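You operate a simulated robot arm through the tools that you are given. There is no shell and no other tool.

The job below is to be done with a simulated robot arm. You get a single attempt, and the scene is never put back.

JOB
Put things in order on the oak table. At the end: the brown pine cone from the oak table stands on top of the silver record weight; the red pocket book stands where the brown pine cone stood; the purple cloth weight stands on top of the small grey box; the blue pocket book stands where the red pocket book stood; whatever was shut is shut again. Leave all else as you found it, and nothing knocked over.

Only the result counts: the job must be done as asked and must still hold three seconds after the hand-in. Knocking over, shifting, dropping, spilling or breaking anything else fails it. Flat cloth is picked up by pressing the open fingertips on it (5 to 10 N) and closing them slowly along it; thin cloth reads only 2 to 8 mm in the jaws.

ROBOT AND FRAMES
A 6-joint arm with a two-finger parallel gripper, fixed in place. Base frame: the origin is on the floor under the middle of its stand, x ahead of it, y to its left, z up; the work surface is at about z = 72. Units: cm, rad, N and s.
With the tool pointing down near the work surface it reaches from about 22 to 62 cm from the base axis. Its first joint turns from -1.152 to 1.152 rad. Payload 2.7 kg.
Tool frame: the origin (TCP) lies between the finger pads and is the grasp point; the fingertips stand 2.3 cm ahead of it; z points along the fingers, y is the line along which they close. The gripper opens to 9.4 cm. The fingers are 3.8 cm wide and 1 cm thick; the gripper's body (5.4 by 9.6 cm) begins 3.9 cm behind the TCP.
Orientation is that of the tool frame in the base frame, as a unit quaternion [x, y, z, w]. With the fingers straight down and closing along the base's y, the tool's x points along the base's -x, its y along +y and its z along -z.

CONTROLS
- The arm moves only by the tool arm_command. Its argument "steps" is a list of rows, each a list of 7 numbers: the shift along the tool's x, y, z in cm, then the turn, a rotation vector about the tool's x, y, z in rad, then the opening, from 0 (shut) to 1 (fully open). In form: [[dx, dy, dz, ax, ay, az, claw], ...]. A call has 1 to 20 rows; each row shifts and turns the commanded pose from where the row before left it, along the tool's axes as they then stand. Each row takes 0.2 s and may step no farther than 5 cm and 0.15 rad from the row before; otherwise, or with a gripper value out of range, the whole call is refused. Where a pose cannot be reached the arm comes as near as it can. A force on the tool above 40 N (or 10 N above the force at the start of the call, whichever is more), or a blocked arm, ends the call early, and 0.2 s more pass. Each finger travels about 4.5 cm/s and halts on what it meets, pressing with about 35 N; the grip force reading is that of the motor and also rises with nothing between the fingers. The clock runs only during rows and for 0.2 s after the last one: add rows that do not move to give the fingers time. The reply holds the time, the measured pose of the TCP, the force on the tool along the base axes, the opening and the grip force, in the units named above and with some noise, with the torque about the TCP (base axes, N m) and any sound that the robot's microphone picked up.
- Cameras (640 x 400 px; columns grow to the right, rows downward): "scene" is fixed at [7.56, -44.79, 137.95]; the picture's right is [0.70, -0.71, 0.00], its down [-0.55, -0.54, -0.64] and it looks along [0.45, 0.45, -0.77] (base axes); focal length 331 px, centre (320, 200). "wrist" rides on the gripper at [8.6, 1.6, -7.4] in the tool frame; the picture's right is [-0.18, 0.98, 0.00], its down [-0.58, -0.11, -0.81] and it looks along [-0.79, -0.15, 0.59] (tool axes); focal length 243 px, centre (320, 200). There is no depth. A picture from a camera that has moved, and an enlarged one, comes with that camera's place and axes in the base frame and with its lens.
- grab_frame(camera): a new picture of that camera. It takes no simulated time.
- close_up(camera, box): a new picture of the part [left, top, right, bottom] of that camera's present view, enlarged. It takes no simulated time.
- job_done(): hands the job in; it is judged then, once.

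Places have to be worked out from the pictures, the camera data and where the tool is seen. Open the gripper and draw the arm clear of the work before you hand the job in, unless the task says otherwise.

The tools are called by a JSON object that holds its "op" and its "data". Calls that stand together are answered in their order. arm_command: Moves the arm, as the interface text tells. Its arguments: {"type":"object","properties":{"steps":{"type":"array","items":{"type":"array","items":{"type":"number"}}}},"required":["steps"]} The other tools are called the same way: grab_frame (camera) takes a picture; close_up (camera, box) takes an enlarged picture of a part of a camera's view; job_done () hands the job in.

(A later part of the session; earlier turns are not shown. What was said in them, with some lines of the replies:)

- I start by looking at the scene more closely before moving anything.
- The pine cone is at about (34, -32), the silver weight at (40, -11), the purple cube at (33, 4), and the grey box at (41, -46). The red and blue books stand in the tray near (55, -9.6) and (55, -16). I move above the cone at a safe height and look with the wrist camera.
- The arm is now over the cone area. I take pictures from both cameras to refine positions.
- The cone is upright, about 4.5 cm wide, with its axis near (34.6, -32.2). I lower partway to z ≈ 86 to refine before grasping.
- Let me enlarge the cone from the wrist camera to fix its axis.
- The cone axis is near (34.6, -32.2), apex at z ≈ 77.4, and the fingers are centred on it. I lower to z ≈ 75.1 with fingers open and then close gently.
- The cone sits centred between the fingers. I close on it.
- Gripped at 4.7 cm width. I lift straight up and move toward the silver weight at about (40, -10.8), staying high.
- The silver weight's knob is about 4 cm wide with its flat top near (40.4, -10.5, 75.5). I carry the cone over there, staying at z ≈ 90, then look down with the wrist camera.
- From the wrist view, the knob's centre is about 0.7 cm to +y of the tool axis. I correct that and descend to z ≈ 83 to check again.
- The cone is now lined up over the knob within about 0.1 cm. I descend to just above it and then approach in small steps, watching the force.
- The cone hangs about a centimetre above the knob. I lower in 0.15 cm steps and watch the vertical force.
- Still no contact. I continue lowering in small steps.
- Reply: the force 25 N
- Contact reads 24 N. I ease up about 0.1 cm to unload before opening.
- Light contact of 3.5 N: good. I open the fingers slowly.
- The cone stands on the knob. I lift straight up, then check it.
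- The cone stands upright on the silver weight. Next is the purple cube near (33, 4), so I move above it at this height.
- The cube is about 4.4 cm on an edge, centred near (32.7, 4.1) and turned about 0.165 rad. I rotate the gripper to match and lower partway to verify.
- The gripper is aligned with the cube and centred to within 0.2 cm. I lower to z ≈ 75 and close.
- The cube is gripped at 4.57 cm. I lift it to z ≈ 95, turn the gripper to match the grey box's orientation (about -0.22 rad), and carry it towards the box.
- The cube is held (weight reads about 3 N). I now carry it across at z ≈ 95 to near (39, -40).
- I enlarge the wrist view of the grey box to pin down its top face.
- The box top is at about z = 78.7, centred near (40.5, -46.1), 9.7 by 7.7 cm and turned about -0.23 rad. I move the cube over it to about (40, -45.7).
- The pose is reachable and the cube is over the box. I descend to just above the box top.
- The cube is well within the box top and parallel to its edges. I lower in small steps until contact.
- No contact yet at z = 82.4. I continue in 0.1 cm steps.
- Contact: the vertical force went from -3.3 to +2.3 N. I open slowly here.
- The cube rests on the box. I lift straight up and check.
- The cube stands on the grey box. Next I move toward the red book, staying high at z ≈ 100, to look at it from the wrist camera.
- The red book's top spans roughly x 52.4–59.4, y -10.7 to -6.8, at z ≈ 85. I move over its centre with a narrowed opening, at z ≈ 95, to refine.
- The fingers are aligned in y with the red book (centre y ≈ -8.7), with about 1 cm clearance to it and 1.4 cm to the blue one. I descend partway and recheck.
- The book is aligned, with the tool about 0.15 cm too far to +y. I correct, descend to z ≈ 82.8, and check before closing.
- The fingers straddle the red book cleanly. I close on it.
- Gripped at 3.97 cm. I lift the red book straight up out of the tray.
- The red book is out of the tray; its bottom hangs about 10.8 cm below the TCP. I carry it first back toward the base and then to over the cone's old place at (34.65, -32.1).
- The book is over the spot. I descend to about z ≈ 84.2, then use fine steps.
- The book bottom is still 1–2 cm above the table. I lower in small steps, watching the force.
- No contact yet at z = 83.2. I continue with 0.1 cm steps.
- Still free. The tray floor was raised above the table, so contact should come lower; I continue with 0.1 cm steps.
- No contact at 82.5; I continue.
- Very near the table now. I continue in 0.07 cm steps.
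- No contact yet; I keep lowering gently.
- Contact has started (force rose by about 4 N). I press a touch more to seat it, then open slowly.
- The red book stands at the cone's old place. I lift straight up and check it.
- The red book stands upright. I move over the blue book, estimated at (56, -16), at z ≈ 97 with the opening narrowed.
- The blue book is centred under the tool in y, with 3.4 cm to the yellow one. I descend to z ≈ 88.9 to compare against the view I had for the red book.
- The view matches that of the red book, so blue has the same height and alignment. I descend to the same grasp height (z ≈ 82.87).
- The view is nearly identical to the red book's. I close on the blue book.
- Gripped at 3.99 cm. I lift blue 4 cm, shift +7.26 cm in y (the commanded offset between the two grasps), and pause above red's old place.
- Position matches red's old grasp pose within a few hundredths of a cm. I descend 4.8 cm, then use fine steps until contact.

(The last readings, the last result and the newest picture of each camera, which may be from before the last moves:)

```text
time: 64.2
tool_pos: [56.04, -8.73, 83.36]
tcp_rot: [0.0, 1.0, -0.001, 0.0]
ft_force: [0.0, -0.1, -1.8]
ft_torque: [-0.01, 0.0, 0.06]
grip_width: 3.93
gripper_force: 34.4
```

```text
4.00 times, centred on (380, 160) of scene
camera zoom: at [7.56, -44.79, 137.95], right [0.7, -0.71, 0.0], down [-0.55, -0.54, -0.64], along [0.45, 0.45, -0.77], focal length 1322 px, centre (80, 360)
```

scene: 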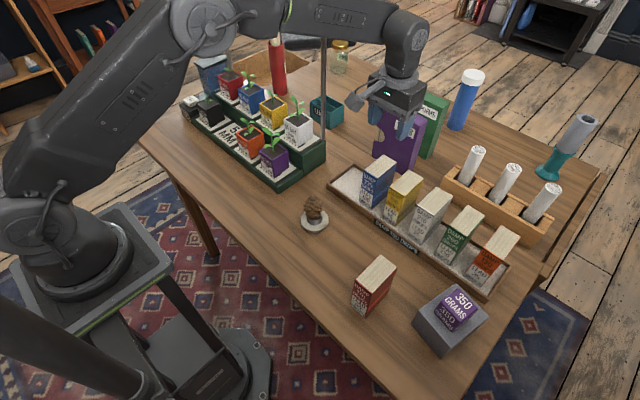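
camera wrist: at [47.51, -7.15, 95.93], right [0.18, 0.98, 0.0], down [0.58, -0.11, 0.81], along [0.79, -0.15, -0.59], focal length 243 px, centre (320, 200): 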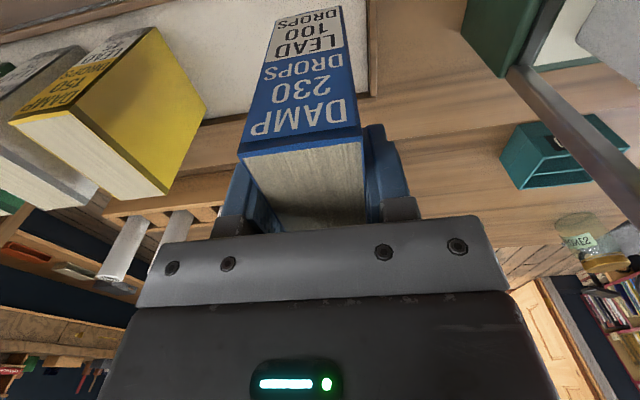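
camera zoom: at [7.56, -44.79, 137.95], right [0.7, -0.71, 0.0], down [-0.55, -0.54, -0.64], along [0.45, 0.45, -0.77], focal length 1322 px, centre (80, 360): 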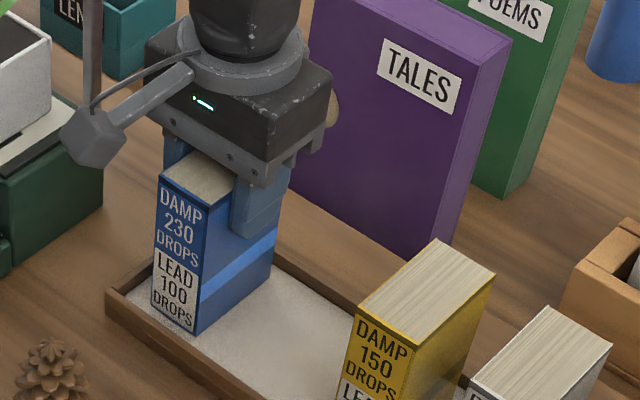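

Just above the tray floor now. I lower in 0.08 cm steps.

{"op": "arm_command", "data": {"steps": [[0, 0, 0.1, 0, 0, 0, 0.25], [0, 0, 0.08, 0, 0, 0, 0.25], [0, 0, 0.08, 0, 0, 0, 0.25], [0, 0, 0.08, 0, 0, 0, 0.25], [0, 0, 0, 0, 0, 0, 0.25]]}}

```text
time: 65.4
tool_pos: [56.11, -8.77, 83.1]
tcp_rot: [0.0, 1.0, -0.001, 0.0]
ft_force: [0.6, 0.8, -2.2]
ft_torque: [0.0, 0.0, -0.02]
grip_width: 3.98
gripper_force: 35.1
```

{"op": "arm_command", "data": {"steps": [[0, 0, 0.07, 0, 0, 0, 0.25], [0, 0, 0.06, 0, 0, 0, 0.25], [0, 0, 0, 0, 0, 0, 0.25]]}}

```text
time: 66.2
tool_pos: [56.1, -8.73, 82.94]
tcp_rot: [0.0, 1.0, -0.001, 0.001]
ft_force: [-4.5, 3.5, 13.3]
ft_torque: [0.29, 0.89, -0.11]
grip_width: 3.98
gripper_force: 34.9
```

Contact of about 15 N. I ease up slightly and open slowly.

{"op": "arm_command", "data": {"steps": [[0, 0, -0.05, 0, 0, 0, 0.25], [0, 0, 0, 0, 0, 0, 0.25], [0, 0, 0, 0, 0, 0, 0.42], [0, 0, 0, 0, 0, 0, 0.44], [0, 0, 0, 0, 0, 0, 0.47], [0, 0, 0, 0, 0, 0, 0.52], [0, 0, 0, 0, 0, 0, 0.6], [0, 0, 0, 0, 0, 0, 0.62], [0, 0, 0, 0, 0, 0, 0.62]]}}

{"op": "grab_frame", "data": {"camera": "wrist"}}

{"op": "close_up", "data": {"camera": "scene", "box": [300, 110, 460, 210]}}

```text
time: 68.2
tool_pos: [56.08, -8.8, 82.9]
tcp_rot: [0.0, 1.0, 0.0, -0.001]
ft_force: [0.3, -0.6, 0.6]
ft_torque: [0.03, -0.01, -0.02]
grip_width: 5.81
gripper_force: 0.0
```

```text
taken
camera wrist: at [47.47, -7.2, 90.42], right [0.18, 0.98, 0.0], down [0.58, -0.11, 0.81], along [0.79, -0.15, -0.59], focal length 243 px, centre (320, 200)
```

wrist: 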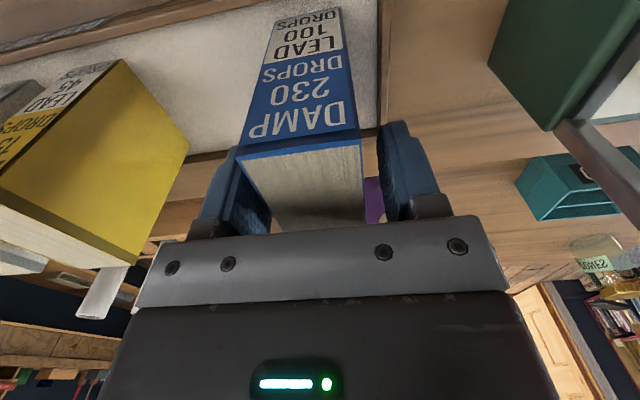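

```text
4.00 times, centred on (380, 160) of scene
camera zoom: at [7.56, -44.79, 137.95], right [0.7, -0.71, 0.0], down [-0.55, -0.54, -0.64], along [0.45, 0.45, -0.77], focal length 1322 px, centre (80, 360)
```

zoom: 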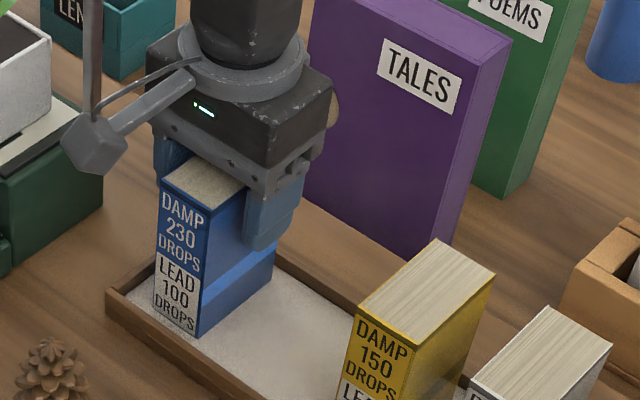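

Blue stands in red's old place, released. I lift straight up slowly and then draw the arm back.

{"op": "arm_command", "data": {"steps": [[0, 0, -1, 0, 0, 0, 0.62], [0, 0, -2, 0, 0, 0, 0.62], [0, 0, -3, 0, 0, 0, 0.65], [0, 0, -4, 0, 0, 0, 0.7], [0, 0, -4, 0, 0, 0, 0.8], [0, 0, -2, 0, 0, 0, 0.9], [4, 0, 0, 0, 0, 0, 1], [4, 0, 0, 0, 0, 0, 1], [4, 0, 0, 0, 0, 0, 1], [0, 0, 0, 0, 0, 0, 1]]}}

{"op": "grab_frame", "data": {"camera": "scene"}}

{"op": "grab_frame", "data": {"camera": "wrist"}}

{"op": "close_up", "data": {"camera": "scene", "box": [320, 80, 560, 230]}}

{"op": "close_up", "data": {"camera": "scene", "box": [300, 200, 540, 350]}}

```text
time: 70.4
tool_pos: [43.89, -8.8, 98.97]
tcp_rot: [0.0, 1.0, 0.0, 0.0]
ft_force: [-0.6, -0.3, -0.3]
ft_torque: [0.0, 0.01, -0.01]
grip_width: 9.39
gripper_force: 0.1
```

```text
taken
```

scene: 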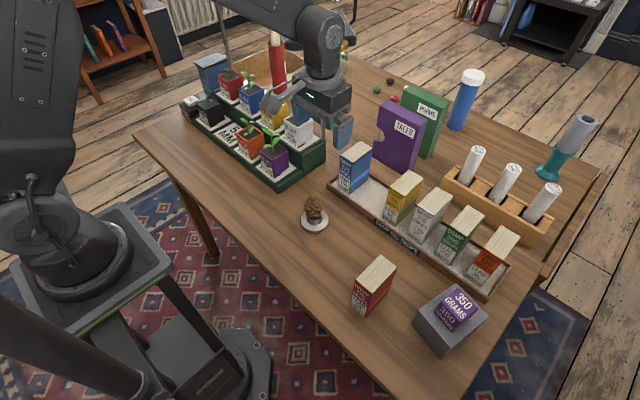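

```text
taken
camera wrist: at [35.36, -7.11, 106.52], right [0.18, 0.98, 0.0], down [0.58, -0.11, 0.81], along [0.79, -0.15, -0.59], focal length 243 px, centre (320, 200)
```

wrist: 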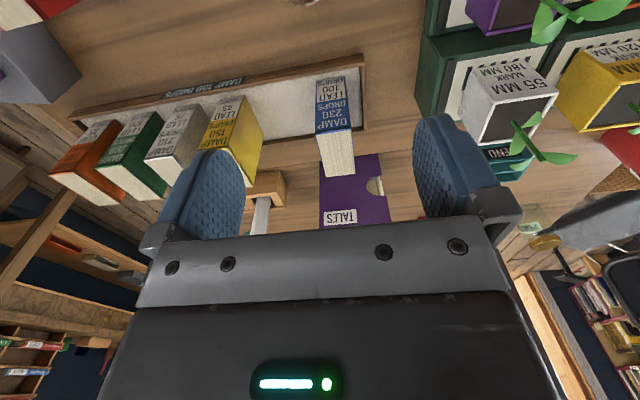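

```text
2.67 times, centred on (440, 155) of scene
camera zoom: at [7.56, -44.79, 137.95], right [0.7, -0.71, 0.0], down [-0.55, -0.54, -0.64], along [0.45, 0.45, -0.77], focal length 882 px, centre (0, 320)
```

zoom: 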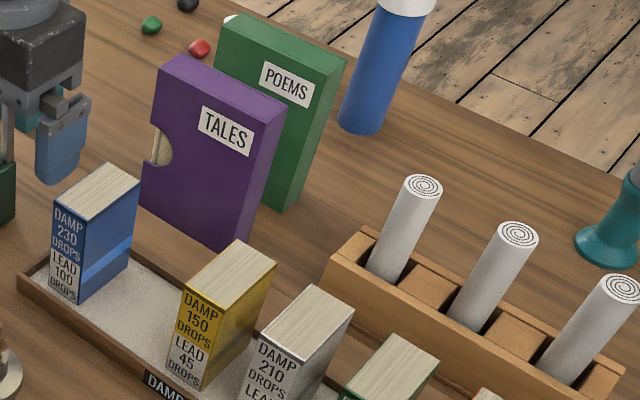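

```text
2.67 times, centred on (420, 275) of scene
camera zoom: at [7.56, -44.79, 137.95], right [0.7, -0.71, 0.0], down [-0.55, -0.54, -0.64], along [0.45, 0.45, -0.77], focal length 882 px, centre (53, 0)
```

zoom: 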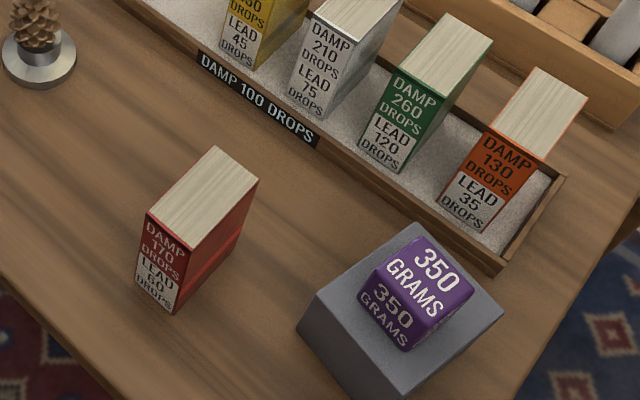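

Everything appears in place: blue in red's slot, red at the cone's spot, cube on the grey box, cone on the silver weight. I raise the arm further clear and do a last check of all pieces.

{"op": "arm_command", "data": {"steps": [[1.5, 1, -3, 0, 0, 0, 1], [1.5, 1, -3, 0, 0, 0, 1], [0, 0, 0, 0, 0, 0, 1], [0, 0, 0, 0, 0, 0, 1]]}}

{"op": "close_up", "data": {"camera": "scene", "box": [220, 130, 460, 280]}}

{"op": "close_up", "data": {"camera": "scene", "box": [160, 20, 400, 170]}}

{"op": "grab_frame", "data": {"camera": "scene"}}

```text
time: 71.4
tool_pos: [41.01, -6.82, 105.01]
tcp_rot: [0.001, 1.0, 0.0, 0.0]
ft_force: [0.6, 0.3, 0.7]
ft_torque: [0.0, 0.01, 0.02]
grip_width: 9.39
gripper_force: 0.0
```

```text
2.67 times, centred on (340, 205) of scene
camera zoom: at [7.56, -44.79, 137.95], right [0.7, -0.71, 0.0], down [-0.55, -0.54, -0.64], along [0.45, 0.45, -0.77], focal length 882 px, centre (267, 187)
```

zoom: 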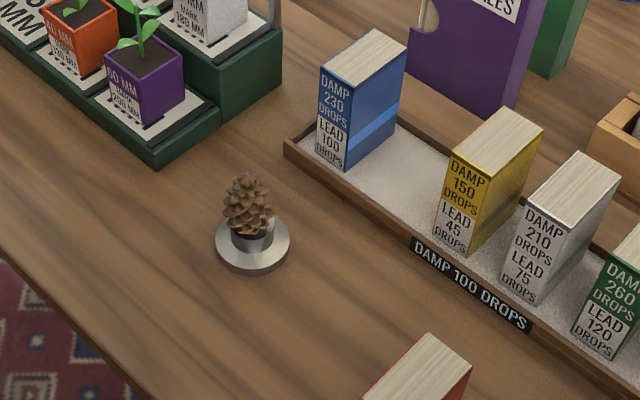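

```text
2.67 times, centred on (280, 95) of scene
camera zoom: at [7.56, -44.79, 137.95], right [0.7, -0.71, 0.0], down [-0.55, -0.54, -0.64], along [0.45, 0.45, -0.77], focal length 882 px, centre (427, 480)
```

zoom: 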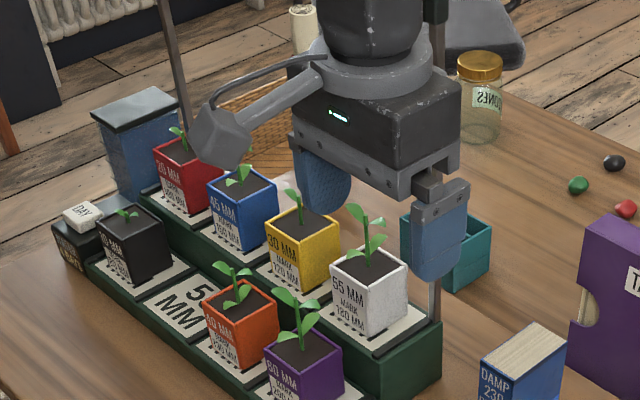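

```text
taken
```

scene: 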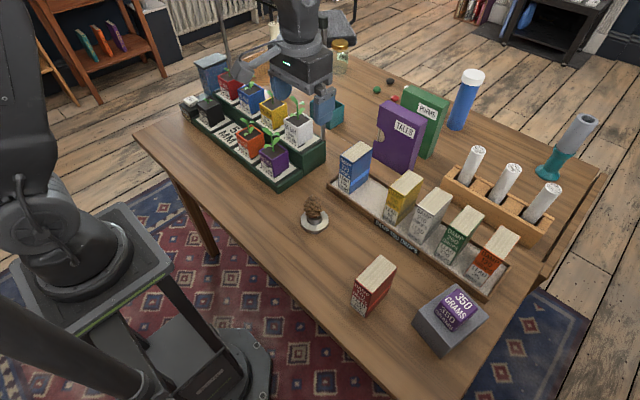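

All pieces are upright and in their required places, the gripper is open and clear, and nothing else has moved. I hand the job in.

{"op": "job_done", "data": {}}

```text
The job is handed in.
```

I handed the job in with all four moves done. In the last pictures everything stood upright and nothing else on the table looked moved. The final judgement did not come back to me.

- **Pine cone:** it stands centred on the knob of the silver record weight.
- **Red pocket book:** it stands on the table where the cone stood, within about 0.1 cm by my measurements.
- **Purple cloth weight:** it stands on top of the small grey box, parallel to its edges and well inside the top.
- **Blue pocket book:** it stands in the tray at red's old place, matched to the pose where I had gripped red.

I opened nothing, so nothing needed shutting again. The gripper is open, and I raised the arm clear of the work before handing in.
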